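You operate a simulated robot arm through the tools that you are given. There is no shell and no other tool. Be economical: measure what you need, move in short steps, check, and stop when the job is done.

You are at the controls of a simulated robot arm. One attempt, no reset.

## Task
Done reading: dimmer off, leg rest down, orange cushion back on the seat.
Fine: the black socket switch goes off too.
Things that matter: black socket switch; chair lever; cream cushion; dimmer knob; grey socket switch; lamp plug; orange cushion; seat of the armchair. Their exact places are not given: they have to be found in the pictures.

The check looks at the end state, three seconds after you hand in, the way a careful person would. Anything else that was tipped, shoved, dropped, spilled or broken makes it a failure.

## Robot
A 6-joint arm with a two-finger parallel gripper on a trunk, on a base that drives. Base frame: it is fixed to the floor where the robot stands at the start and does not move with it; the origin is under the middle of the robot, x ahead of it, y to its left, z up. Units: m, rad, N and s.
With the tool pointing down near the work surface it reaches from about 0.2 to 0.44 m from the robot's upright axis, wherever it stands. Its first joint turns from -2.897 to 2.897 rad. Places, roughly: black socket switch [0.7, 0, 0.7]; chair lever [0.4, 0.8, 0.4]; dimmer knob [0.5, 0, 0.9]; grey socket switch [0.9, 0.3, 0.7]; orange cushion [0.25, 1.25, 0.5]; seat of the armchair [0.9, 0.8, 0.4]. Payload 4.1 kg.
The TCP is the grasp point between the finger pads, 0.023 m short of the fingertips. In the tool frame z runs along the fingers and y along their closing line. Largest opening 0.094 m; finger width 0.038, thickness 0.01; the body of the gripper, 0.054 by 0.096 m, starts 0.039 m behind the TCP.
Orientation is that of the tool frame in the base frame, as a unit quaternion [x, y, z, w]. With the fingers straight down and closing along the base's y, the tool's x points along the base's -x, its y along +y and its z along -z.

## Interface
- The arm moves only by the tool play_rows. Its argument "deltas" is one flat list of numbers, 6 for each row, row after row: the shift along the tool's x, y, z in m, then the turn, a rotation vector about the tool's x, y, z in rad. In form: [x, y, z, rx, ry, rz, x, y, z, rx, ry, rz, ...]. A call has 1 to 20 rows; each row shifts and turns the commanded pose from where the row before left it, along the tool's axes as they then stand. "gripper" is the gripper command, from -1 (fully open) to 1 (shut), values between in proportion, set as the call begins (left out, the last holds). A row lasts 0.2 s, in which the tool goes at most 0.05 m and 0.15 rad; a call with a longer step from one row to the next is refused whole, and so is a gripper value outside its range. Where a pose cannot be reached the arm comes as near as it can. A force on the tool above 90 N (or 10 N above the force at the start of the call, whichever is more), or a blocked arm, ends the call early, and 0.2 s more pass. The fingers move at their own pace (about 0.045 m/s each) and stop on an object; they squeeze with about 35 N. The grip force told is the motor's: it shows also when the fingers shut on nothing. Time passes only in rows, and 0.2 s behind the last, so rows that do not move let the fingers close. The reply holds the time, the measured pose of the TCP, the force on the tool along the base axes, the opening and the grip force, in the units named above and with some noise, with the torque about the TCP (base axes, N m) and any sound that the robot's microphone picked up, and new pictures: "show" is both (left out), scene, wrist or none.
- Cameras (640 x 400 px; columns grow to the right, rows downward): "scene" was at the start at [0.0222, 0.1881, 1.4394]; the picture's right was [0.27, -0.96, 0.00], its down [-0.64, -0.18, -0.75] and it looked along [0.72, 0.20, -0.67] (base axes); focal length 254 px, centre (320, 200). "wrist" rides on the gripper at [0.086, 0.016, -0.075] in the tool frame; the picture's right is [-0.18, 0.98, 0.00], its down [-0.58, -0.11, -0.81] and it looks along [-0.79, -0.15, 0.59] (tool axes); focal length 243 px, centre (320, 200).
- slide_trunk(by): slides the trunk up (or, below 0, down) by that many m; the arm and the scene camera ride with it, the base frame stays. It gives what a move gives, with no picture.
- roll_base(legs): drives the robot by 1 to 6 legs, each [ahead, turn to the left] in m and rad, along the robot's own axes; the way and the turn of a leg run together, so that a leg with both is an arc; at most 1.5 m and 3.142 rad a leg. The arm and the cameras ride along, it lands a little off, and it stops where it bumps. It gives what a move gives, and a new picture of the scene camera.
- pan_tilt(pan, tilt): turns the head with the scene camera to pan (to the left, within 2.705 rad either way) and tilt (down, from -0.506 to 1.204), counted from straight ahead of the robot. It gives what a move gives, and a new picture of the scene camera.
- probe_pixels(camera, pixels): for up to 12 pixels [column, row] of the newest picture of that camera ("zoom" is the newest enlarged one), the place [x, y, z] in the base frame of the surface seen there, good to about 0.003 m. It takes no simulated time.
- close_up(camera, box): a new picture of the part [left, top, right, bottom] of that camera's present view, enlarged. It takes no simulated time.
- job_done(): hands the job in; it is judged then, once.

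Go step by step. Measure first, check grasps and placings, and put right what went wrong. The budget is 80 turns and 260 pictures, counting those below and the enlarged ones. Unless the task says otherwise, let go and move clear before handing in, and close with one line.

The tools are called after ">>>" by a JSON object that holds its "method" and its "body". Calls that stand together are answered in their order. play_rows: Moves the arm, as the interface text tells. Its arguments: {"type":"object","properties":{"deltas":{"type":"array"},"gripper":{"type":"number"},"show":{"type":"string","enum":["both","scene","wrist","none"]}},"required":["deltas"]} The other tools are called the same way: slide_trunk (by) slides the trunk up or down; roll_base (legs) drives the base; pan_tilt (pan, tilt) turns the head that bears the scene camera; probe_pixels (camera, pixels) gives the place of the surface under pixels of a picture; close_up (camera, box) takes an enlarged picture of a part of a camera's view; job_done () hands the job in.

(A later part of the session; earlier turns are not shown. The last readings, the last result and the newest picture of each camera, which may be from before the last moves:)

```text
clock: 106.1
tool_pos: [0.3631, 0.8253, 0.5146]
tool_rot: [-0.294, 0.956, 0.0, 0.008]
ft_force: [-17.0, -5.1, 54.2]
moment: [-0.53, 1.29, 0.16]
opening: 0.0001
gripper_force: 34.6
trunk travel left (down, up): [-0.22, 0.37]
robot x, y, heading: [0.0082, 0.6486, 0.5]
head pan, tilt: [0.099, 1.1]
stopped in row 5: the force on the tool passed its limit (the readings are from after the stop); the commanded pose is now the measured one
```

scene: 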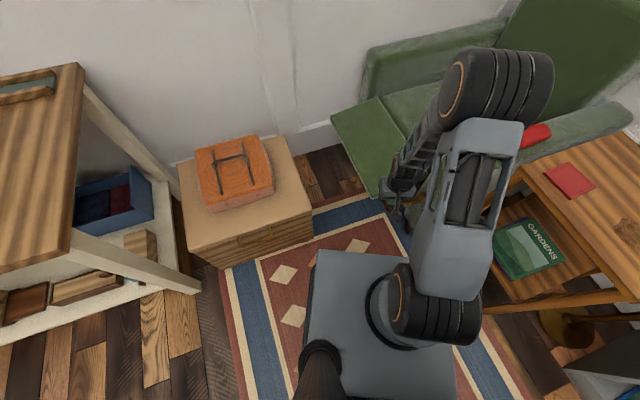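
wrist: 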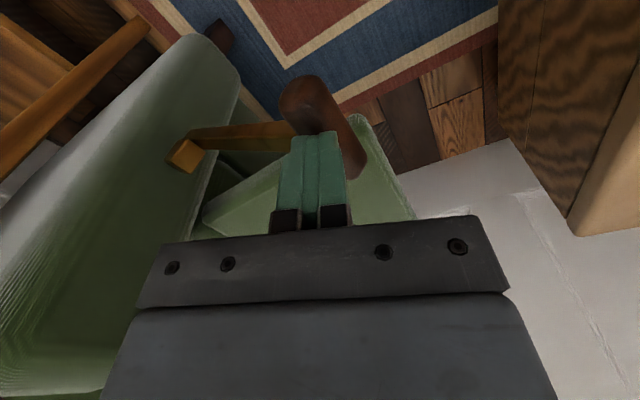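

Pressing down met a hard stop (tip still at z≈0.49), so the lever must go up and over instead. I'll rise, turn the tool to straddle the rod (closing along d) and look.

>>> {"method": "play_rows", "body": {"deltas": [0, 0, -0.03, 0, 0, 0, 0, 0, -0.03, 0, 0, 0, 0, 0, -0.03, 0, 0, 0, 0, 0, 0, 0, 0, 0.1356, 0, 0, 0, 0, 0, 0.1356, 0, 0, 0, 0, 0, 0.1356, 0, 0, 0, 0, 0, 0.1356, 0, 0, 0, 0, 0, 0.1356, 0, 0, 0, 0, 0, 0.1356, 0, 0, 0, 0, 0, 0.1356, 0, 0, 0, 0, 0, 0.1356, 0, 0, 0, 0, 0, 0.1356], "gripper": -0.2, "show": "both"}}

>>> {"method": "close_up", "body": {"camera": "wrist", "box": [120, 0, 480, 225]}}

```text
clock: 108.7
tool_pos: [0.3635, 0.8255, 0.6006]
tool_rot: [0.308, 0.951, 0.004, 0.005]
ft_force: [-0.2, -0.2, 0.1]
moment: [0.0, -0.01, 0.03]
opening: 0.0565
gripper_force: 0.0
trunk travel left (down, up): [-0.22, 0.37]
robot x, y, heading: [0.0083, 0.6529, 0.502]
head pan, tilt: [0.099, 1.1]
```

scene: 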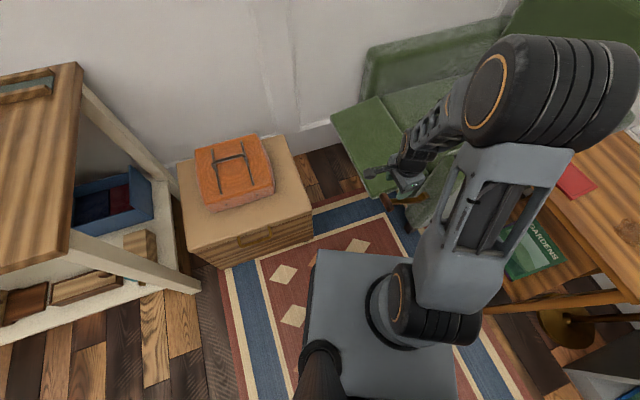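
wrist: 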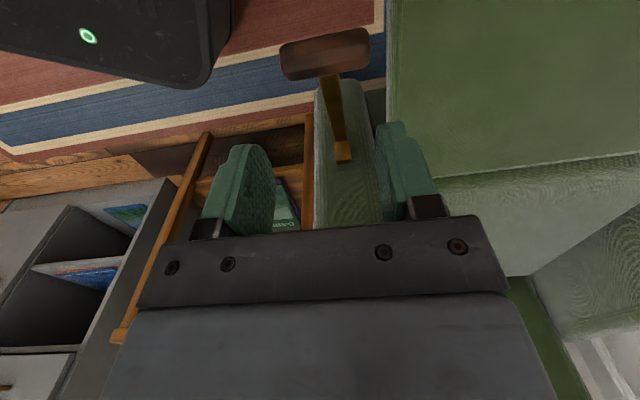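

```text
1.78 times, centred on (300, 112) of wrist
```

zoom: 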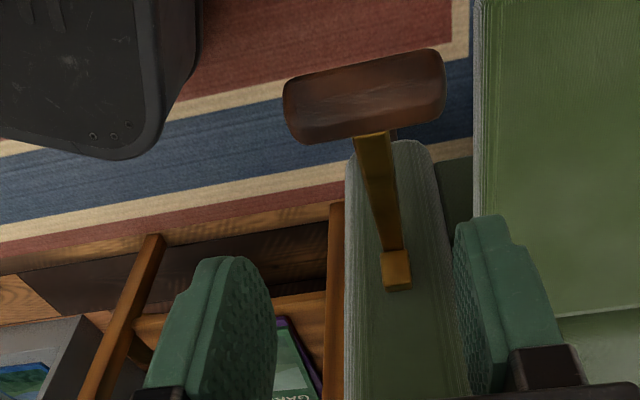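

The rod is well between the fingers in direction. I'll measure the rod and chair arm front here.

>>> {"method": "probe_pixels", "body": {"camera": "zoom", "pixels": [[375, 150], [380, 180], [385, 210], [390, 240], [397, 262], [395, 285], [365, 110], [365, 80], [405, 160], [410, 310], [480, 200], [470, 90]]}}

```text
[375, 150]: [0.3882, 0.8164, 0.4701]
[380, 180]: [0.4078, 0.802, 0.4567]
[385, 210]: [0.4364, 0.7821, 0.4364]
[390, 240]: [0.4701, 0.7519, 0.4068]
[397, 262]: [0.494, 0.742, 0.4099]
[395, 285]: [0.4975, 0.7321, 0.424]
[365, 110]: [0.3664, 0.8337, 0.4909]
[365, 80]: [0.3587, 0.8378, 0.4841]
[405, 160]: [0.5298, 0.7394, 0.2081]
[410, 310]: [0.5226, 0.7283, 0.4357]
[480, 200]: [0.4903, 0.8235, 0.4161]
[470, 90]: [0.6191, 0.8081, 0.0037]
```

The rod runs from (0.388, 0.816, 0.470) down to the block at (0.494, 0.74, 0.41). I'll straddle it at (0.40, 0.807, 0.457) and close.

>>> {"method": "play_rows", "body": {"deltas": [-0.0404, 0.0064, 0, 0, 0, 0, 0, 0, 0.04, 0, 0, 0, 0, 0, 0.04, 0, 0, 0, 0, 0, 0.035, 0, 0, 0, 0, 0, 0.03, 0, 0, 0], "show": "wrist"}}

>>> {"method": "play_rows", "body": {"deltas": [0, 0, 0, 0, 0, 0, 0, 0, 0, 0, 0, 0, 0, 0, 0, 0, 0, 0, 0, 0, 0, 0, 0, 0], "gripper": 1, "show": "wrist"}}

```text
clock: 109.9
tool_pos: [0.4001, 0.8074, 0.4557]
tool_rot: [0.306, 0.952, 0.003, 0.005]
ft_force: [-0.3, 1.5, -0.1]
moment: [-0.03, -0.02, 0.04]
opening: 0.0568
gripper_force: 0.1
trunk travel left (down, up): [-0.22, 0.37]
robot x, y, heading: [0.0064, 0.6549, 0.499]
head pan, tilt: [0.099, 1.1]
```

wrist: 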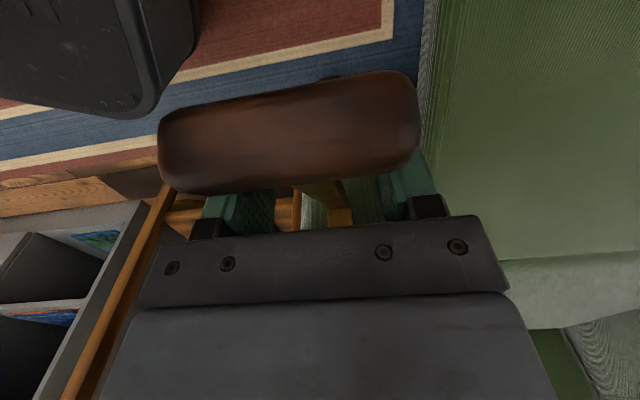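

```text
clock: 110.9
tool_pos: [0.4002, 0.8061, 0.4552]
tool_rot: [0.308, 0.952, 0.002, 0.004]
ft_force: [-5.4, -12.8, 1.5]
moment: [-0.44, 0.58, -0.27]
opening: 0.0176
gripper_force: 45.0
trunk travel left (down, up): [-0.22, 0.37]
robot x, y, heading: [0.0059, 0.6502, 0.496]
head pan, tilt: [0.099, 1.1]
```

wrist: 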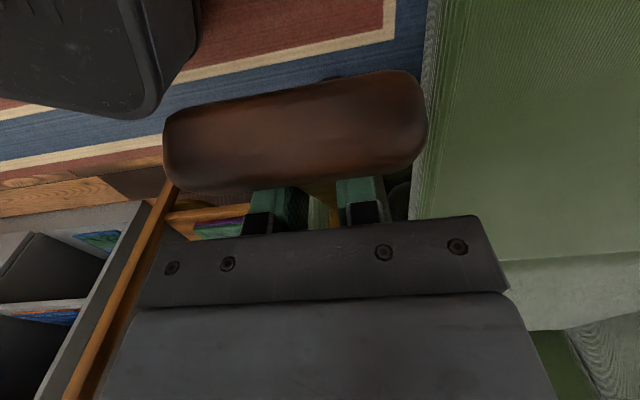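

The rod is held (0.0176 m). I'll lift along the arc gently.

>>> {"method": "play_rows", "body": {"deltas": [-0.0045, 0, -0.0112, 0, 0, 0, -0.0065, 0, -0.0106, 0, 0, 0, -0.0075, 0, -0.0098, 0, 0, 0], "show": "wrist"}}

```text
clock: 111.7
tool_pos: [0.4135, 0.7958, 0.4873]
tool_rot: [0.307, 0.952, 0.001, 0.002]
ft_force: [-17.8, -10.9, -12.5]
moment: [0.03, 1.75, -0.67]
opening: 0.0178
gripper_force: 45.0
trunk travel left (down, up): [-0.22, 0.37]
robot x, y, heading: [0.0084, 0.6442, 0.503]
head pan, tilt: [0.099, 1.1]
```

wrist: 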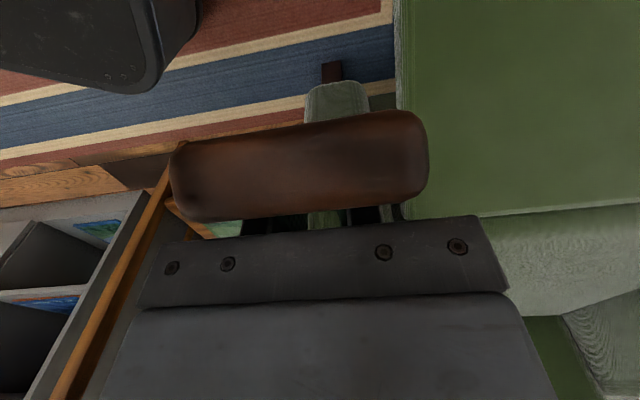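

The lever moves upward, and the knob is nearing the gripper body. I'll check the leg rest before choosing the next hold.

>>> {"method": "close_up", "body": {"camera": "scene", "box": [320, 80, 520, 260]}}

```text
2.22 times, centred on (420, 170) of scene
```

zoom: 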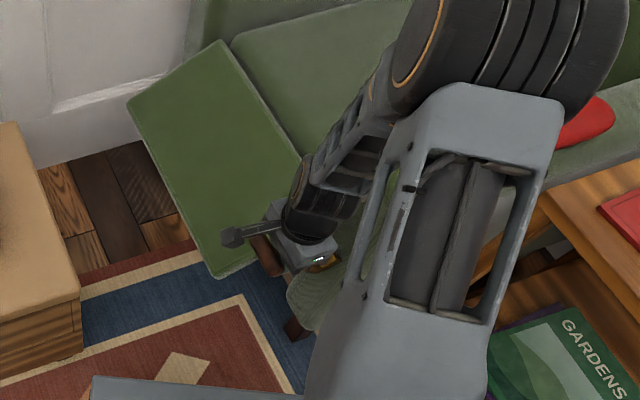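

The leg rest is still up. I'll let go to see whether the lever stays, and rise clear.

>>> {"method": "play_rows", "body": {"deltas": [0, 0, 0, 0, 0, 0, 0, 0, 0, 0, 0, 0, 0, 0, -0.03, 0, 0, 0, 0, 0, -0.03, 0, 0, 0, 0, 0, -0.03, 0, 0, 0], "gripper": -0.2, "show": "wrist"}}

>>> {"method": "close_up", "body": {"camera": "wrist", "box": [120, 0, 480, 225]}}

>>> {"method": "probe_pixels", "body": {"camera": "zoom", "pixels": [[365, 110], [365, 80], [365, 130], [375, 160], [385, 200], [390, 230], [480, 200], [520, 100], [330, 110], [420, 100], [365, 60], [365, 150]]}}

```text
clock: 112.9
tool_pos: [0.4129, 0.799, 0.5758]
tool_rot: [0.306, 0.952, 0.003, 0.005]
ft_force: [0.1, 0.9, -0.4]
moment: [0.03, 0.02, 0.01]
opening: 0.0564
gripper_force: 0.2
trunk travel left (down, up): [-0.22, 0.37]
robot x, y, heading: [0.0129, 0.6475, 0.499]
head pan, tilt: [0.099, 1.1]
```

wrist: 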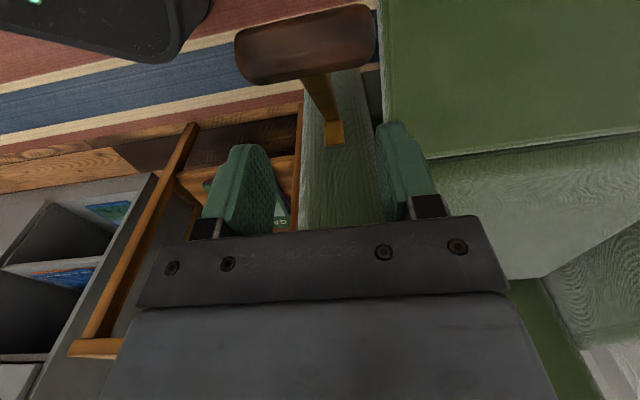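

```text
1.78 times, centred on (300, 112) of wrist
```

zoom: 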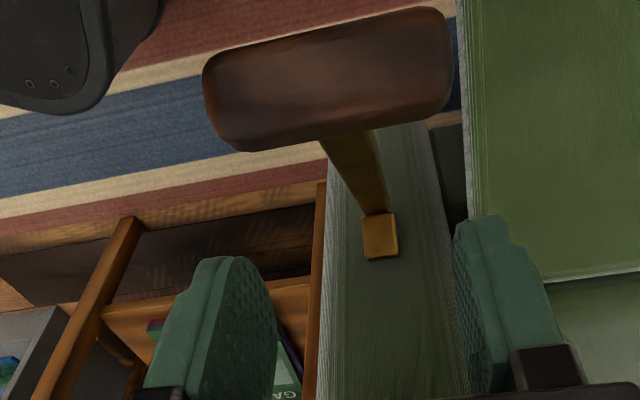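

```text
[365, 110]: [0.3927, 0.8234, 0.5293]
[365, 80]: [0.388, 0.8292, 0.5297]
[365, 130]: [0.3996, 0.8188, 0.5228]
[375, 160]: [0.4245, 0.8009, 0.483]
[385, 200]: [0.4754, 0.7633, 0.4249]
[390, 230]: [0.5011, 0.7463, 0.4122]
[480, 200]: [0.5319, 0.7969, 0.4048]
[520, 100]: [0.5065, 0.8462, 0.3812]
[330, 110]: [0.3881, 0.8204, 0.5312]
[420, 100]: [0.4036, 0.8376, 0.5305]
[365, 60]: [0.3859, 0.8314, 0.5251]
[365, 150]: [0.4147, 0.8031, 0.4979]
```

The lever stays where left and the knob is now at (0.391, 0.826, 0.53). I'll close the fingers, go over to the robot's side of the knob, and push it toward the chair.

>>> {"method": "play_rows", "body": {"deltas": [0, 0, -0.03, 0, 0, 0, 0, 0.008, 0, 0, 0, 0, 0.03, 0, 0, 0, 0, 0, 0.03, 0, 0, 0, 0, 0, 0.028, 0, 0, 0, 0, 0, 0, 0, 0.03, 0, 0, 0, 0, 0, 0.03, 0, 0, 0, 0, 0, 0.02, 0, 0, 0], "gripper": 1, "show": "wrist"}}

```text
clock: 114.7
tool_pos: [0.3479, 0.8557, 0.5281]
tool_rot: [0.308, 0.951, 0.004, 0.005]
ft_force: [-0.1, -0.2, -0.5]
moment: [0.0, 0.02, 0.01]
opening: 0.0001
gripper_force: 35.0
trunk travel left (down, up): [-0.22, 0.37]
robot x, y, heading: [0.0058, 0.6484, 0.499]
head pan, tilt: [0.099, 1.1]
```

wrist: 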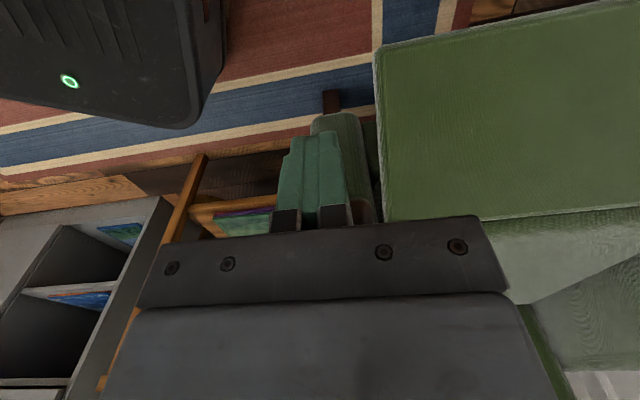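

Fingers are in front of the knob. I'll push toward the chair while rising a little.

>>> {"method": "play_rows", "body": {"deltas": [-0.012, 0, 0, 0, 0, 0, -0.012, 0, 0, 0, 0, 0, -0.012, 0, -0.002, 0, 0, 0, -0.012, 0, -0.004, 0, 0, 0, -0.012, 0, -0.004, 0, 0, 0, -0.012, 0, -0.004, 0, 0, 0, -0.012, 0, -0.004, 0, 0, 0, -0.012, 0, -0.004, 0, 0, 0], "show": "both"}}

```text
clock: 115.5
tool_pos: [0.3719, 0.8383, 0.5324]
tool_rot: [0.302, 0.953, 0.003, 0.004]
ft_force: [-28.7, 18.5, 35.6]
moment: [-0.47, -0.47, -0.18]
opening: 0.0002
gripper_force: 34.9
trunk travel left (down, up): [-0.22, 0.37]
robot x, y, heading: [0.0093, 0.6503, 0.514]
head pan, tilt: [0.099, 1.1]
stopped in row 4: the force on the tool passed its limit (the readings are from after the stop); the commanded pose is now the measured one
```

scene: 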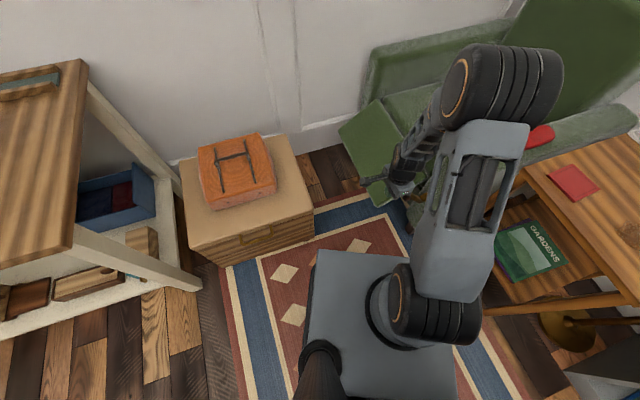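
wrist: 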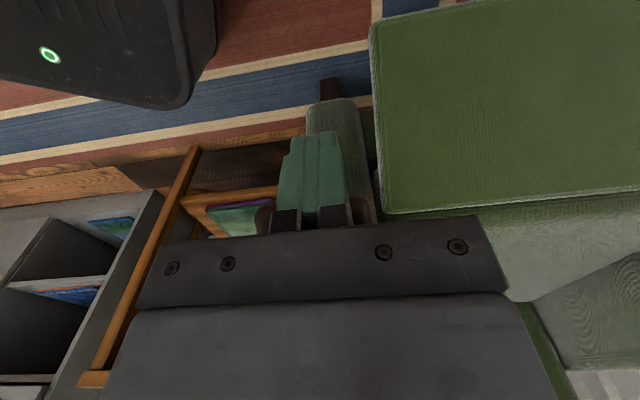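

The leg rest has begun to tilt, so the lever drives it. The knob climbs as it goes, so I'll push along its tangent, forward and up together.

>>> {"method": "play_rows", "body": {"deltas": [0, 0, -0.006, 0, 0, 0, -0.006, 0, -0.006, 0, 0, 0, -0.008, 0, -0.007, 0, 0, 0, -0.008, 0, -0.006, 0, 0, 0, -0.008, 0, -0.005, 0, 0, 0, -0.008, 0, -0.005, 0, 0, 0], "show": "both"}}

```text
clock: 116.9
tool_pos: [0.4054, 0.8156, 0.5667]
tool_rot: [0.303, 0.953, 0.003, 0.004]
ft_force: [-16.5, 1.7, 17.8]
moment: [-0.28, -0.16, -0.24]
opening: 0.0001
gripper_force: 34.9
trunk travel left (down, up): [-0.22, 0.37]
robot x, y, heading: [0.0055, 0.6461, 0.504]
head pan, tilt: [0.099, 1.1]
```

scene: 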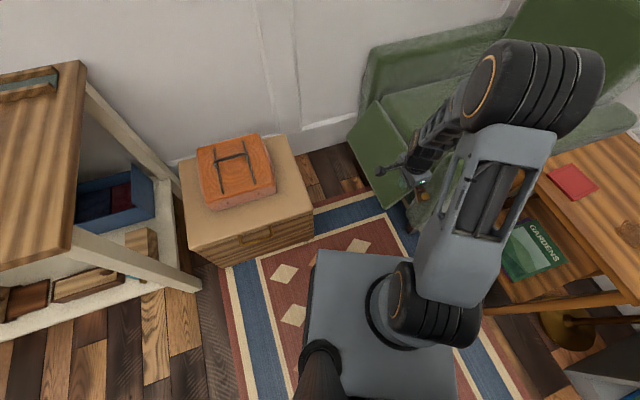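
wrist: 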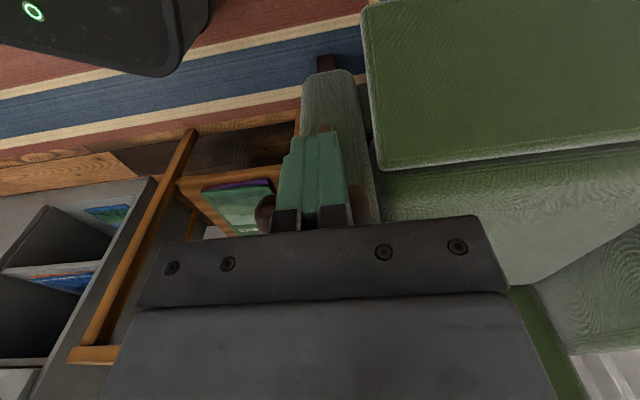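

It works: the leg rest tilts as the lever rises. I'll keep pushing.

>>> {"method": "play_rows", "body": {"deltas": [-0.009, 0, -0.005, 0, 0, 0, -0.009, 0, -0.004, 0, 0, 0, -0.009, 0, -0.004, 0, 0, 0, -0.009, 0, -0.003, 0, 0, 0, -0.009, 0, -0.003, 0, 0, 0, -0.009, 0, -0.002, 0, 0, 0, -0.009, 0, -0.002, 0, 0, 0, -0.009, 0, -0.001, 0, 0, 0], "show": "both"}}

```text
clock: 118.7
tool_pos: [0.4652, 0.775, 0.5946]
tool_rot: [0.303, 0.953, 0.005, 0.007]
ft_force: [-18.9, -7.6, 58.0]
moment: [-0.96, -0.62, -0.39]
opening: 0.0
gripper_force: 35.4
trunk travel left (down, up): [-0.22, 0.37]
robot x, y, heading: [0.0034, 0.6482, 0.506]
head pan, tilt: [0.099, 1.1]
```

scene: 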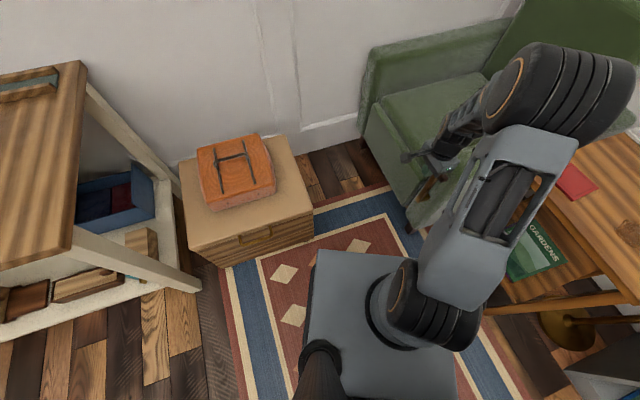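
wrist: 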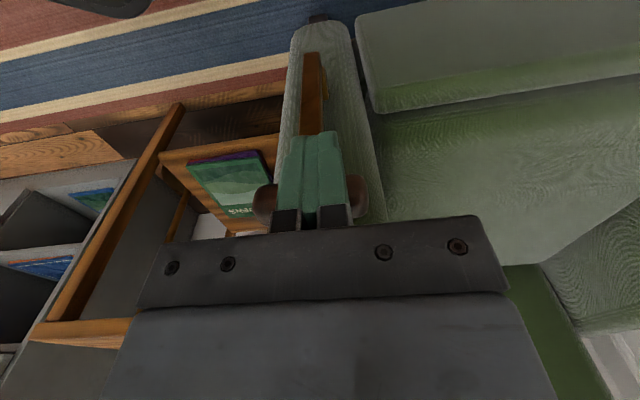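

The leg rest now looks almost vertical. I'll back the fingers off a little and check how far it has gone.

>>> {"method": "play_rows", "body": {"deltas": [0, 0, -0.004, 0, 0, 0, 0.02, 0, -0.02, 0, 0, 0, 0.03, 0, -0.02, 0, 0, 0, 0.03, 0, -0.02, 0, 0, 0, 0.03, 0, 0, 0, 0, 0], "show": "both"}}

>>> {"method": "close_up", "body": {"camera": "wrist", "box": [200, 0, 480, 225]}}

>>> {"method": "close_up", "body": {"camera": "scene", "box": [340, 60, 520, 250]}}

```text
clock: 119.9
tool_pos: [0.3746, 0.8371, 0.6534]
tool_rot: [0.303, 0.953, 0.003, 0.002]
ft_force: [0.1, 0.2, -0.7]
moment: [0.0, 0.0, -0.02]
opening: 0.0
gripper_force: 35.2
trunk travel left (down, up): [-0.22, 0.37]
robot x, y, heading: [0.0061, 0.6523, 0.506]
head pan, tilt: [0.099, 1.1]
```

scene: 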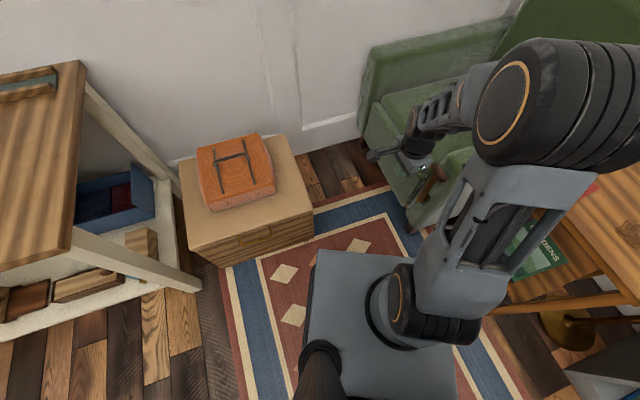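
wrist: 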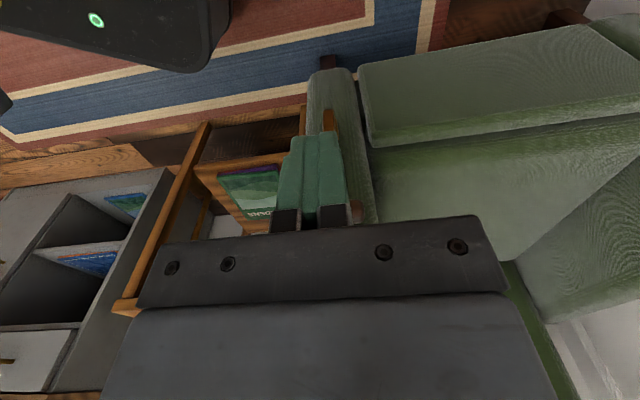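

```text
1.78 times, centred on (340, 112) of wrist
```

zoom: 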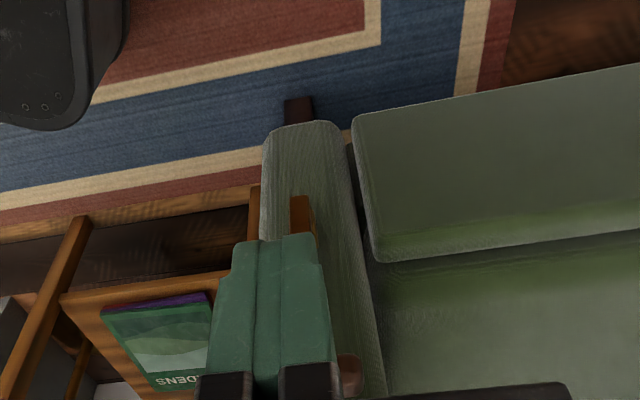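

```text
2.11 times, centred on (430, 155) of scene
```

zoom: 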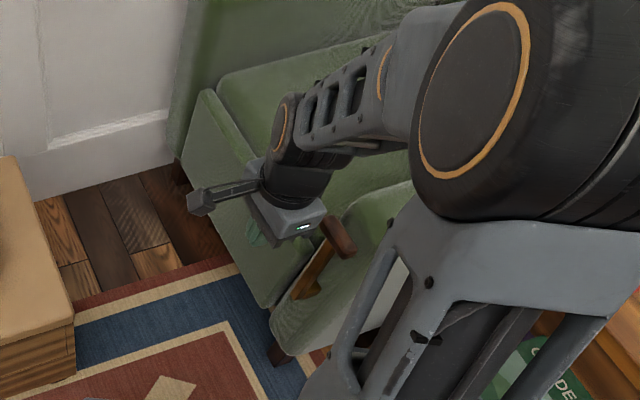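

>>> {"method": "probe_pixels", "body": {"camera": "zoom", "pixels": [[200, 105], [200, 140], [225, 190], [262, 290], [275, 270], [338, 238], [325, 225], [318, 270], [305, 290], [345, 255], [285, 345]]}}

>>> {"method": "probe_pixels", "body": {"camera": "wrist", "pixels": [[375, 70], [375, 110], [378, 135], [450, 60], [450, 100], [450, 130], [450, 145]]}}

```text
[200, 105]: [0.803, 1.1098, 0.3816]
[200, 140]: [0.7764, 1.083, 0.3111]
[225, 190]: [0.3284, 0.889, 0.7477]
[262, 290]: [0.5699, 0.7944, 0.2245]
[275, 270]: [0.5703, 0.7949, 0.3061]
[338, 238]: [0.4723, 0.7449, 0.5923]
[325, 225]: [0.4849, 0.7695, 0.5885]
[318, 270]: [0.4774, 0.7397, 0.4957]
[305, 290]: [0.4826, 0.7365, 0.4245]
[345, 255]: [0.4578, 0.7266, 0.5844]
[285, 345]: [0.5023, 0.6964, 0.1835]
```

```text
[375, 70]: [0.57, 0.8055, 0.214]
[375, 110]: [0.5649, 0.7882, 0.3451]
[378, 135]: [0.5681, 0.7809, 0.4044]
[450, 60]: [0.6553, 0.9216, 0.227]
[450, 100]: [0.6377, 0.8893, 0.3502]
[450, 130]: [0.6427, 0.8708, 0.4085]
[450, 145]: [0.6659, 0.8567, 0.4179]
```

The leg rest is within about 2–3° of vertical and the lever at ~80°. One more gentle push at knob height will make sure it is at its stop.

>>> {"method": "play_rows", "body": {"deltas": [0, 0, 0.03, 0, 0, 0, 0, 0, 0.03, 0, 0, 0, -0.03, 0, 0, 0, 0, 0, -0.03, 0, 0, 0, 0, 0, -0.03, 0, 0, 0, 0, 0, -0.01, 0, 0, 0, 0, 0, -0.008, 0, 0, 0, 0, 0, -0.008, 0, 0, 0, 0, 0, -0.008, 0, 0, 0, 0, 0, -0.008, 0, 0, 0, 0, 0], "show": "wrist"}}

```text
clock: 122.0
tool_pos: [0.4673, 0.7731, 0.5923]
tool_rot: [0.299, 0.954, -0.001, -0.009]
ft_force: [-23.1, 17.0, 15.9]
moment: [-0.3, -0.23, -0.23]
opening: 0.0
gripper_force: 34.5
trunk travel left (down, up): [-0.22, 0.37]
robot x, y, heading: [0.0076, 0.6541, 0.521]
head pan, tilt: [0.099, 1.1]
stopped in row 10: the force on the tool passed its limit (the readings are from after the stop); the commanded pose is now the measured one
```

wrist: 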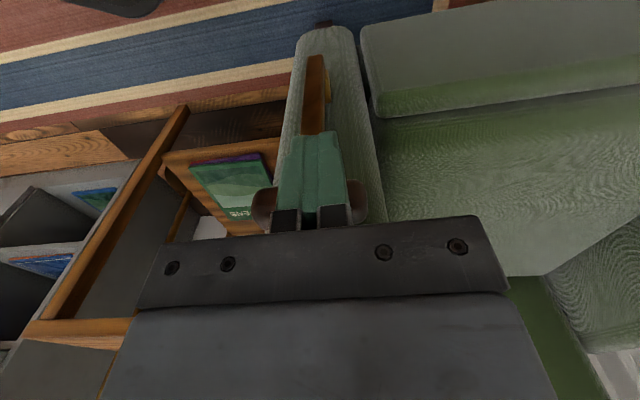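

The lever is at its hard stop and the leg rest is fully down. I'll back off, rise and turn to the orange cushion.

>>> {"method": "play_rows", "body": {"deltas": [0.02, 0, 0, 0, 0, 0, 0.04, 0, 0, 0, 0, 0, 0.04, 0, -0.03, 0, 0, 0, 0, 0, -0.045, 0, 0, 0, 0, 0, -0.045, 0, 0, 0, 0, 0, -0.045, 0, 0, 0, 0, 0, -0.045, 0, 0, 0], "gripper": -0.3, "show": "none"}}

>>> {"method": "roll_base", "body": {"legs": [[0, 0.8]]}}

>>> {"method": "pan_tilt", "body": {"pan": 0.0, "tilt": 0.95}}

```text
clock: 123.6
tool_pos: [0.3901, 0.8275, 0.8024]
tool_rot: [0.3, 0.954, -0.001, -0.008]
ft_force: [0.5, -0.2, -0.3]
moment: [-0.04, 0.0, 0.02]
opening: 0.0611
gripper_force: 0.2
trunk travel left (down, up): [-0.22, 0.37]
robot x, y, heading: [0.0068, 0.651, 0.515]
head pan, tilt: [0.099, 1.1]
```

```text
clock: 126.1
tool_pos: [0.1456, 1.0484, 0.8014]
tool_rot: [-0.096, 0.995, -0.003, -0.008]
ft_force: [-0.1, 0.7, -0.2]
moment: [0.03, -0.03, 0.0]
opening: 0.0611
gripper_force: 0.0
trunk travel left (down, up): [-0.22, 0.37]
robot x, y, heading: [0.0067, 0.648, 1.318]
head pan, tilt: [0.099, 1.1]
```

scene: 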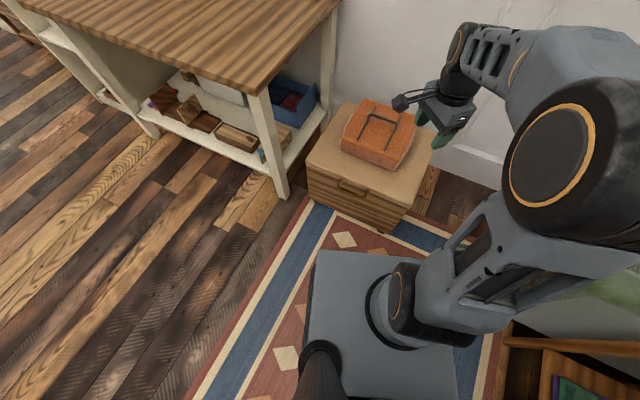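

```text
clock: 126.8
tool_pos: [0.1469, 1.0495, 0.8019]
tool_rot: [-0.096, 0.995, -0.003, -0.007]
ft_force: [0.5, -0.2, 0.2]
moment: [0.01, 0.0, -0.03]
opening: 0.061
gripper_force: 0.1
trunk travel left (down, up): [-0.22, 0.37]
robot x, y, heading: [0.0086, 0.6486, 1.318]
head pan, tilt: [0.0, 0.949]
```

scene: 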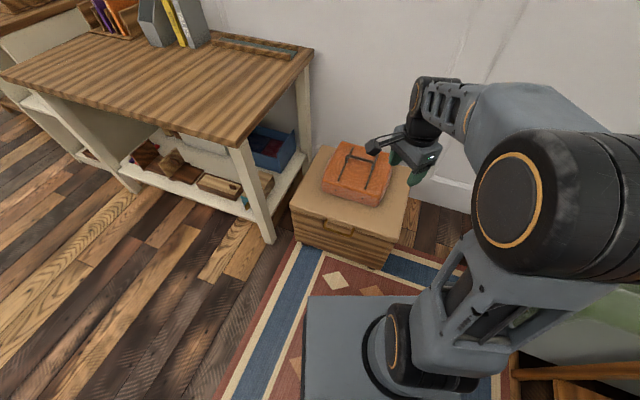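

>>> {"method": "close_up", "body": {"camera": "scene", "box": [280, 130, 420, 270]}}

>>> {"method": "probe_pixels", "body": {"camera": "scene", "pixels": [[298, 212], [388, 235], [322, 148], [408, 165], [325, 188], [378, 207], [335, 143], [388, 158], [360, 157], [354, 180], [270, 240], [370, 178]]}}

```text
2.86 times, centred on (350, 200) of scene
```

zoom: 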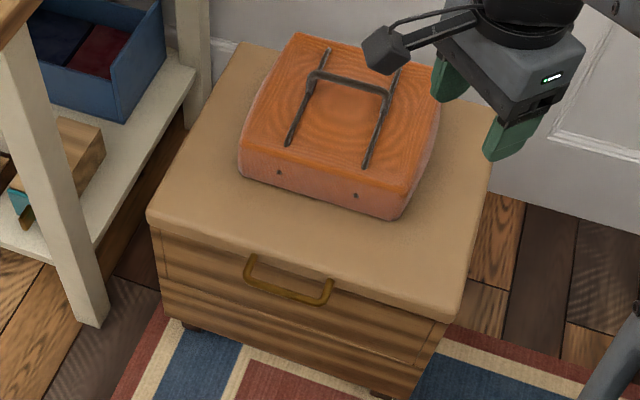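

```text
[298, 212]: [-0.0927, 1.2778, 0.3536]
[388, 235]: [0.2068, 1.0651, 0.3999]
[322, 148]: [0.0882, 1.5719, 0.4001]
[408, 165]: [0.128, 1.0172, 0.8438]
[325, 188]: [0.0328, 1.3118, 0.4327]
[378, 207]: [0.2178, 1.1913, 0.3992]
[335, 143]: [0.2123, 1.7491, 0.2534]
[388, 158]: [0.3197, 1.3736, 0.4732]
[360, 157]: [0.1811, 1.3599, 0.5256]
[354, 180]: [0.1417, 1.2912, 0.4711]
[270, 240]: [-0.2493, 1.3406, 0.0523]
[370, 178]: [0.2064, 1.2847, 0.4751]
```

The arched black handle runs from (315,75) to (387,92) in the enlarged picture, at z≈0.525. I'll probe it precisely.

>>> {"method": "probe_pixels", "body": {"camera": "zoom", "pixels": [[316, 76], [330, 78], [350, 83], [370, 88], [386, 95], [310, 95], [385, 108], [290, 140], [367, 162], [350, 100], [300, 36], [440, 110]]}}

>>> {"method": "close_up", "body": {"camera": "scene", "box": [335, 130, 405, 200]}}

```text
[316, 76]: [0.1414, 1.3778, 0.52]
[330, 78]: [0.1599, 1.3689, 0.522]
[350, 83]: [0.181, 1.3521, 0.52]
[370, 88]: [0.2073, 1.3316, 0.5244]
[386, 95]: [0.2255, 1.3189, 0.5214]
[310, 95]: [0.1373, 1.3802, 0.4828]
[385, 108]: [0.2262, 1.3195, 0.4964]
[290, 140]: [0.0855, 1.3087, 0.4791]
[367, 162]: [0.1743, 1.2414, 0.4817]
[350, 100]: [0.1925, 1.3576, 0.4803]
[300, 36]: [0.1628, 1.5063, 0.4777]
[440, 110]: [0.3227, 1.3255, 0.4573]
```

```text
5.71 times, centred on (370, 165) of scene
```

zoom: 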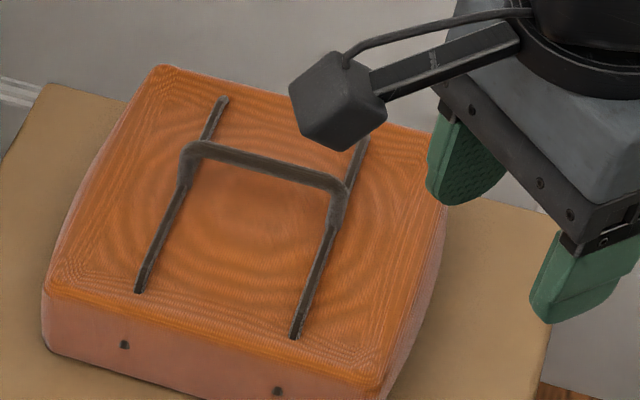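

The handle centre is (0.184, 1.348, 0.521), and the cushion is already aligned with the chair's axes. I'll drive 0.12 m closer.

>>> {"method": "roll_base", "body": {"legs": [[0.12, 0]]}}

>>> {"method": "play_rows", "body": {"deltas": [0, 0, 0, 0, 0, 0.133, 0, 0, 0, 0, 0, 0.133, 0, 0, 0, 0, 0, 0.133, 0, 0, 0, 0, 0, 0.133, 0, 0, 0, 0, 0, 0.133, 0, 0, 0, 0, 0, 0.133], "show": "wrist"}}

```text
clock: 128.1
tool_pos: [0.1768, 1.1636, 0.8015]
tool_rot: [-0.096, 0.995, -0.004, -0.008]
ft_force: [-0.3, -0.2, 0.5]
moment: [-0.01, -0.03, -0.01]
opening: 0.0613
gripper_force: 0.0
trunk travel left (down, up): [-0.22, 0.37]
robot x, y, heading: [0.0337, 0.7603, 1.321]
head pan, tilt: [0.0, 0.949]
```

scene: 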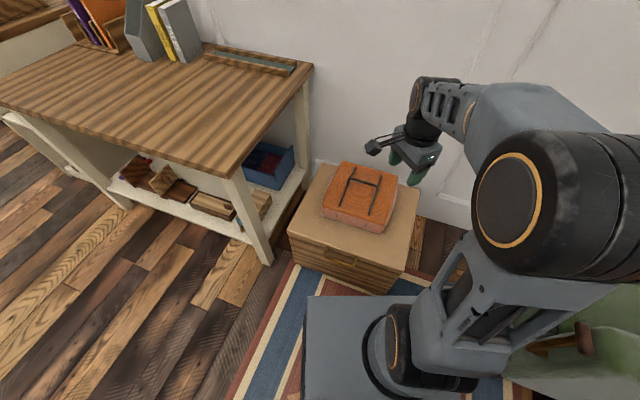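

```text
clock: 129.4
tool_pos: [0.1764, 1.1643, 0.8016]
tool_rot: [0.3, 0.954, -0.005, -0.006]
ft_force: [-0.8, 0.2, -2.2]
moment: [0.02, -0.02, -0.04]
opening: 0.0611
gripper_force: 0.1
trunk travel left (down, up): [-0.22, 0.37]
robot x, y, heading: [0.0342, 0.7648, 1.318]
head pan, tilt: [0.0, 0.949]
```

wrist: 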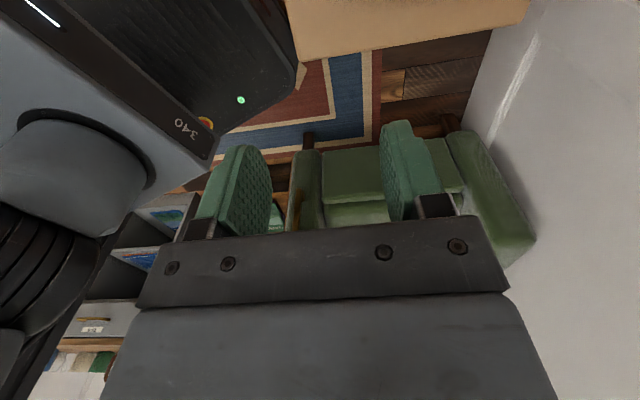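

Alignment is right. I'll move above the handle and descend to z≈0.60 for a look.

>>> {"method": "play_rows", "body": {"deltas": [0.0198, 0.031, 0, 0, 0, 0, 0.0198, 0.031, 0, 0, 0, 0, 0.0198, 0.031, 0, 0, 0, 0, 0.0198, 0.031, 0, 0, 0, 0, 0.0198, 0.031, 0, 0, 0, 0, 0, 0, 0.04, 0, 0, 0, 0, 0, 0.04, 0, 0, 0, 0, 0, 0.04, 0, 0, 0, 0, 0, 0.04, 0, 0, 0, 0, 0, 0.04, 0, 0, 0], "show": "both"}}

>>> {"method": "close_up", "body": {"camera": "wrist", "box": [180, 40, 480, 230]}}

```text
clock: 131.7
tool_pos: [0.1795, 1.3446, 0.5976]
tool_rot: [0.299, 0.954, -0.006, -0.006]
ft_force: [-0.1, -0.1, 0.0]
moment: [0.04, 0.03, 0.05]
opening: 0.0611
gripper_force: 0.2
trunk travel left (down, up): [-0.22, 0.37]
robot x, y, heading: [0.0359, 0.7659, 1.315]
head pan, tilt: [0.0, 0.949]
```

scene: 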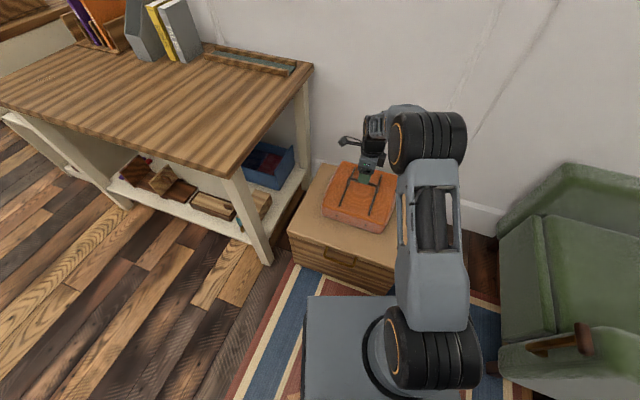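
wrist: 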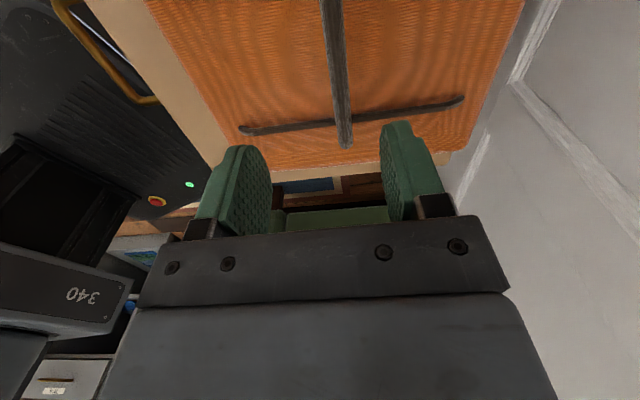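

```text
2.11 times, centred on (330, 135) of wrist
```

zoom: 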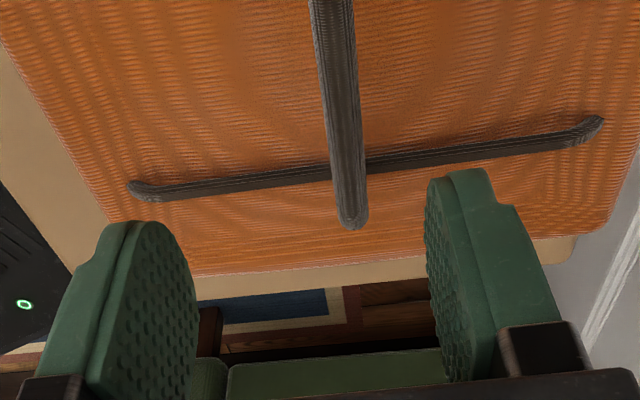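

The handle bar sits between the fingers. I'll descend 0.08 m and close on it.

>>> {"method": "play_rows", "body": {"deltas": [-0.002, 0.005, 0.02, 0, 0, 0, 0, 0, 0.03, 0, 0, 0, 0, 0, 0.03, 0, 0, 0], "show": "none"}}

>>> {"method": "play_rows", "body": {"deltas": [0, 0, 0, 0, 0, 0, 0, 0, 0, 0, 0, 0, 0, 0, 0, 0, 0, 0, 0, 0, 0, 0, 0, 0], "gripper": 1, "show": "wrist"}}

```text
clock: 132.4
tool_pos: [0.1829, 1.3471, 0.519]
tool_rot: [0.299, 0.954, -0.006, -0.005]
ft_force: [0.4, -0.7, 0.2]
moment: [0.0, -0.01, -0.01]
opening: 0.061
gripper_force: 0.1
trunk travel left (down, up): [-0.22, 0.37]
robot x, y, heading: [0.0327, 0.7618, 1.322]
head pan, tilt: [0.0, 0.949]
```

```text
clock: 133.4
tool_pos: [0.182, 1.3464, 0.5194]
tool_rot: [0.3, 0.954, -0.006, -0.005]
ft_force: [0.2, -0.4, 0.9]
moment: [-0.02, -0.01, -0.11]
opening: 0.0114
gripper_force: 35.0
trunk travel left (down, up): [-0.22, 0.37]
robot x, y, heading: [0.0372, 0.7625, 1.314]
head pan, tilt: [0.0, 0.949]
```

wrist: 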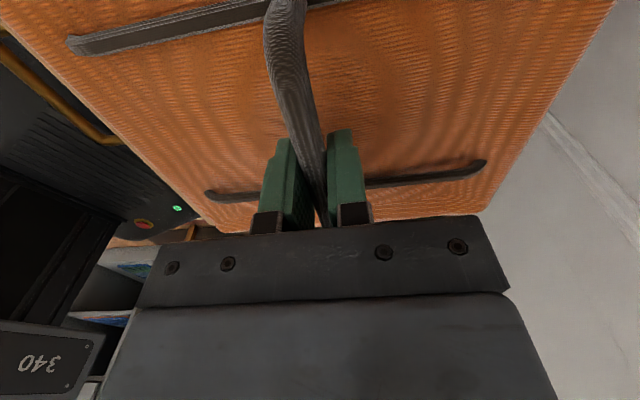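

The handle is held (0.0114 m, 35 N). I'll lift it a little with the arm, then with the trunk.

>>> {"method": "play_rows", "body": {"deltas": [0, 0, -0.02, 0, 0, 0, 0, 0, -0.03, 0, 0, 0, 0, 0, -0.03, 0, 0, 0, 0, 0, -0.03, 0, 0, 0], "show": "both"}}

>>> {"method": "slide_trunk", "body": {"by": 0.25}}

```text
clock: 134.4
tool_pos: [0.1852, 1.3487, 0.6289]
tool_rot: [0.299, 0.954, -0.006, -0.006]
ft_force: [-0.2, 0.6, -2.6]
moment: [-0.07, -0.01, -0.02]
opening: 0.0114
gripper_force: 34.7
trunk travel left (down, up): [-0.22, 0.37]
robot x, y, heading: [0.0391, 0.7605, 1.319]
head pan, tilt: [0.0, 0.949]
```

scene: 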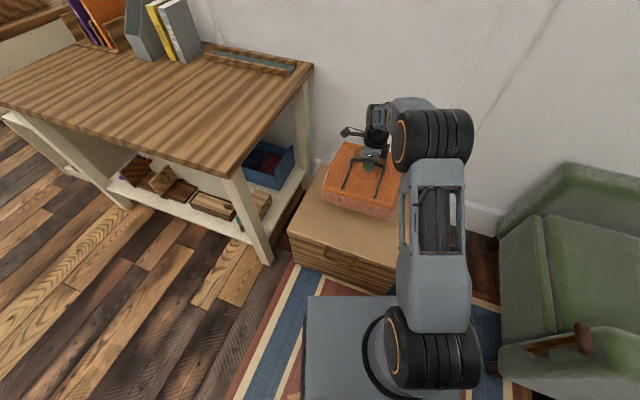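
wrist: 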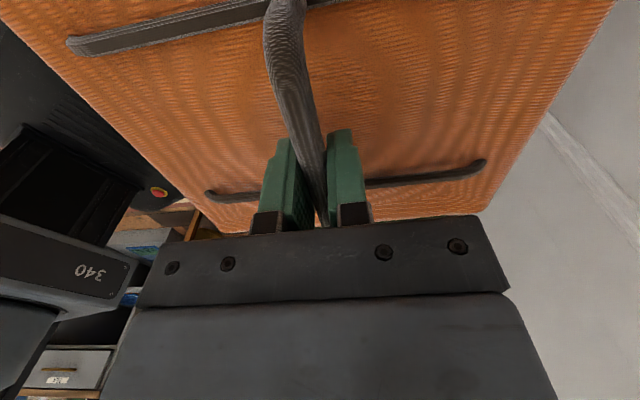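

```text
clock: 137.0
tool_pos: [0.1862, 1.3487, 0.8781]
tool_rot: [0.299, 0.954, -0.006, -0.005]
ft_force: [0.5, -0.4, -2.1]
moment: [0.02, 0.03, 0.02]
opening: 0.0114
gripper_force: 35.2
trunk travel left (down, up): [-0.47, 0.12]
robot x, y, heading: [0.0366, 0.7621, 1.321]
head pan, tilt: [0.0, 0.949]
```

The cushion is lifted freely (about 2 N) and the cream pad stayed on the chest. I'll back off a little, turn to the chair and come forward, with the cushion held well above the armrests.

>>> {"method": "roll_base", "body": {"legs": [[-0.06, 0], [0, -1.29]]}}

>>> {"method": "pan_tilt", "body": {"pan": 0.15, "tilt": 0.85}}

```text
clock: 141.3
tool_pos: [0.626, 0.7044, 0.8782]
tool_rot: [0.823, 0.569, -0.001, -0.008]
ft_force: [0.9, -0.6, -2.8]
moment: [-0.02, -0.01, -0.01]
opening: 0.0112
gripper_force: 34.8
trunk travel left (down, up): [-0.47, 0.12]
robot x, y, heading: [0.0206, 0.7052, -0.006]
head pan, tilt: [0.0, 0.949]
```

scene: 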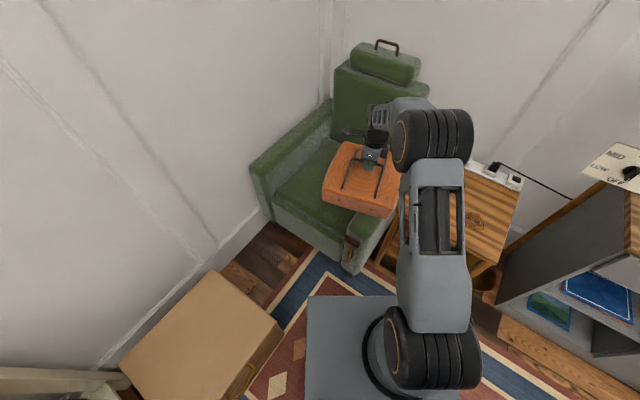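

```text
clock: 142.0
tool_pos: [0.6253, 0.7044, 0.8792]
tool_rot: [0.822, 0.569, -0.001, -0.008]
ft_force: [0.9, 0.7, -2.4]
moment: [0.02, 0.02, -0.03]
opening: 0.0111
gripper_force: 34.8
trunk travel left (down, up): [-0.47, 0.12]
robot x, y, heading: [0.02, 0.7074, -0.006]
head pan, tilt: [0.15, 0.85]
```

scene: 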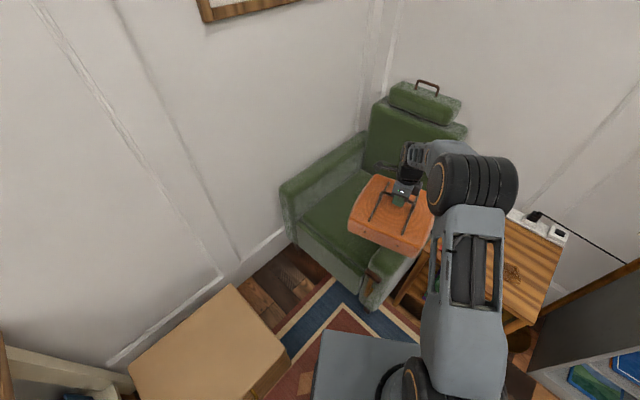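

I'll measure the seat and armrests here.

>>> {"method": "close_up", "body": {"camera": "scene", "box": [260, 80, 500, 320]}}

>>> {"method": "probe_pixels", "body": {"camera": "scene", "pixels": [[300, 215], [330, 215], [350, 185], [365, 172], [372, 262], [365, 255], [340, 245], [385, 290], [295, 200], [345, 170], [376, 155], [405, 275]]}}

```text
1.67 times, centred on (380, 200) of scene
```

zoom: 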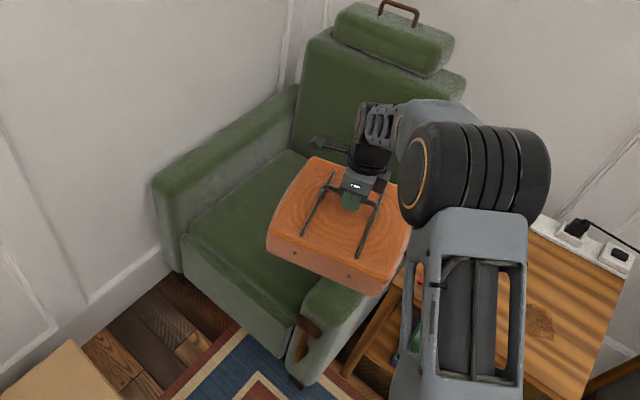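

```text
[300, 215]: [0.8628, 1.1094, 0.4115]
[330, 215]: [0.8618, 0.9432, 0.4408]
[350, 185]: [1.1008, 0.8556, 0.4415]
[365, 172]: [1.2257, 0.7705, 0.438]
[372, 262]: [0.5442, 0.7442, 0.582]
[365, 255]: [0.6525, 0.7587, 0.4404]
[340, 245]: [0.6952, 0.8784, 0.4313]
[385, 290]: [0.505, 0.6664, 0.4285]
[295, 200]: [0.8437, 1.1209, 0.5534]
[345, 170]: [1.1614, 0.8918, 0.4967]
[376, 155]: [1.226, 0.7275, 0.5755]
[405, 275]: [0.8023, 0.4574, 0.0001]
```

The seat top is at z≈0.441, spanning s≈0.96–1.40 and t≈-0.02 to -0.55. I'll aim for (0.80, 0.80), driving forward 0.14 m and squaring up the cushion.

>>> {"method": "roll_base", "body": {"legs": [[0.14, 0]]}}

>>> {"method": "play_rows", "body": {"deltas": [0, 0, 0, 0, 0, 0.131, 0, 0, 0, 0, 0, 0.131], "show": "none"}}

```text
clock: 143.3
tool_pos: [0.7682, 0.7022, 0.8782]
tool_rot: [0.823, 0.568, -0.002, -0.008]
ft_force: [0.1, -0.6, -2.6]
moment: [-0.01, 0.01, 0.01]
opening: 0.0112
gripper_force: 35.2
trunk travel left (down, up): [-0.47, 0.12]
robot x, y, heading: [0.1587, 0.7071, -0.006]
head pan, tilt: [0.15, 0.85]
```

scene: 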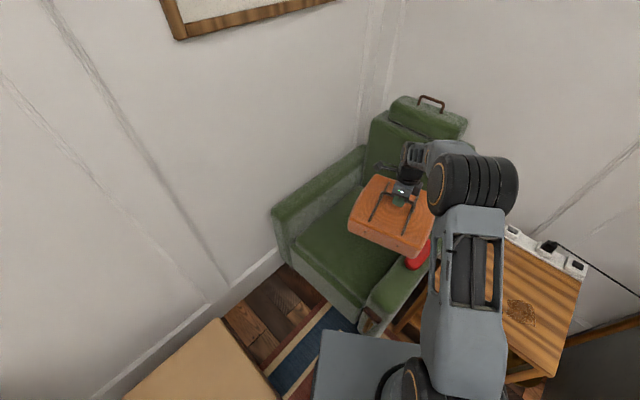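

```text
clock: 143.9
tool_pos: [0.7679, 0.7018, 0.8786]
tool_rot: [0.89, 0.455, -0.003, -0.008]
ft_force: [0.0, -0.2, -2.8]
moment: [-0.01, 0.03, 0.02]
opening: 0.0111
gripper_force: 35.4
trunk travel left (down, up): [-0.47, 0.12]
robot x, y, heading: [0.1639, 0.7014, -0.012]
head pan, tilt: [0.15, 0.85]
```

The cushion is squared with the seat. I'll move over the seat spot and descend most of the way.

>>> {"method": "play_rows", "body": {"deltas": [0.028, -0.006, 0, 0, 0, 0, 0.028, -0.006, 0, 0, 0, 0, 0.028, -0.006, 0, 0, 0, 0, 0.028, -0.006, 0, 0, 0, 0, 0, 0, 0.035, 0, 0, 0, 0, 0, 0.035, 0, 0, 0, 0, 0, 0.035, 0, 0, 0, 0, 0, 0.035, 0, 0, 0, 0, 0, 0.035, 0, 0, 0, 0, 0, 0.03, 0, 0, 0], "show": "both"}}

```text
clock: 146.1
tool_pos: [0.8144, 0.8107, 0.6747]
tool_rot: [0.89, 0.455, -0.002, -0.008]
ft_force: [0.9, -0.2, -2.7]
moment: [0.02, 0.0, 0.0]
opening: 0.0114
gripper_force: 35.4
trunk travel left (down, up): [-0.47, 0.12]
robot x, y, heading: [0.1703, 0.7083, -0.007]
head pan, tilt: [0.15, 0.85]
```

scene: 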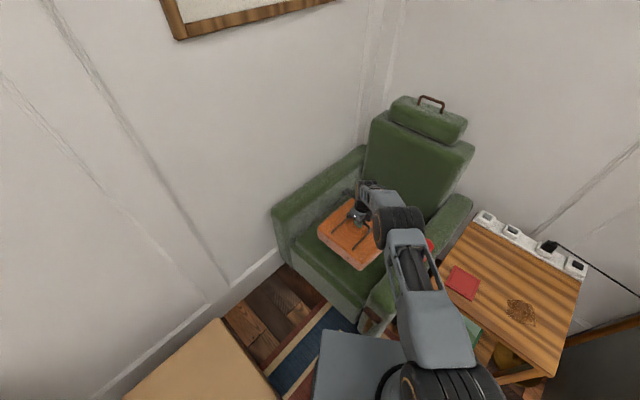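
wrist: 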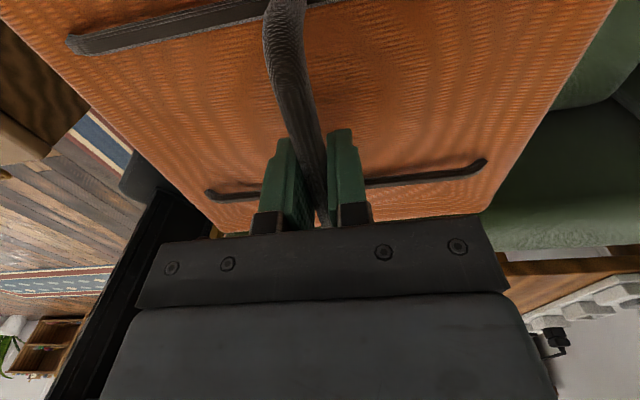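

The cushion is over the seat between the armrests. I'll check the elbow's height above the armrest before lowering further.

>>> {"method": "probe_pixels", "body": {"camera": "scene", "pixels": [[400, 222], [378, 230], [412, 270], [430, 320], [350, 225], [383, 290], [375, 205], [432, 248], [335, 255], [385, 255]]}}

>>> {"method": "close_up", "body": {"camera": "scene", "box": [280, 150, 480, 340]}}

```text
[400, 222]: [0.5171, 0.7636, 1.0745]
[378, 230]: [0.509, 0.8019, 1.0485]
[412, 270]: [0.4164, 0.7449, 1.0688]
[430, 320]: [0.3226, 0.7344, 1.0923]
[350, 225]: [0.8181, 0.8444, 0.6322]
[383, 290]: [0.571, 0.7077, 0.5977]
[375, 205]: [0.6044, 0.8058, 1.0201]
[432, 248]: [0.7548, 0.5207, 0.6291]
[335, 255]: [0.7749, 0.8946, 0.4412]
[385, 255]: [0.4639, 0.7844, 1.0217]
```

```text
2.11 times, centred on (380, 245) of scene
5 turns are left
```

zoom: 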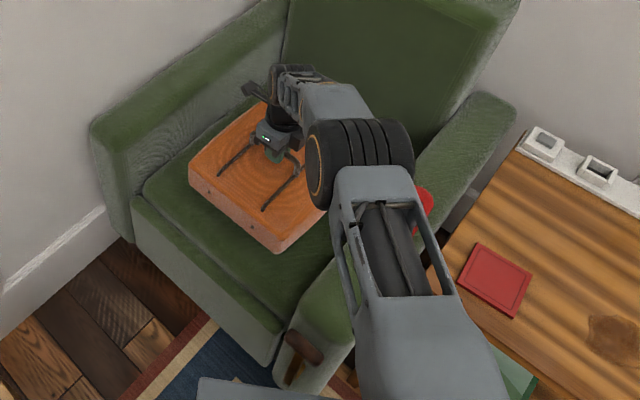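

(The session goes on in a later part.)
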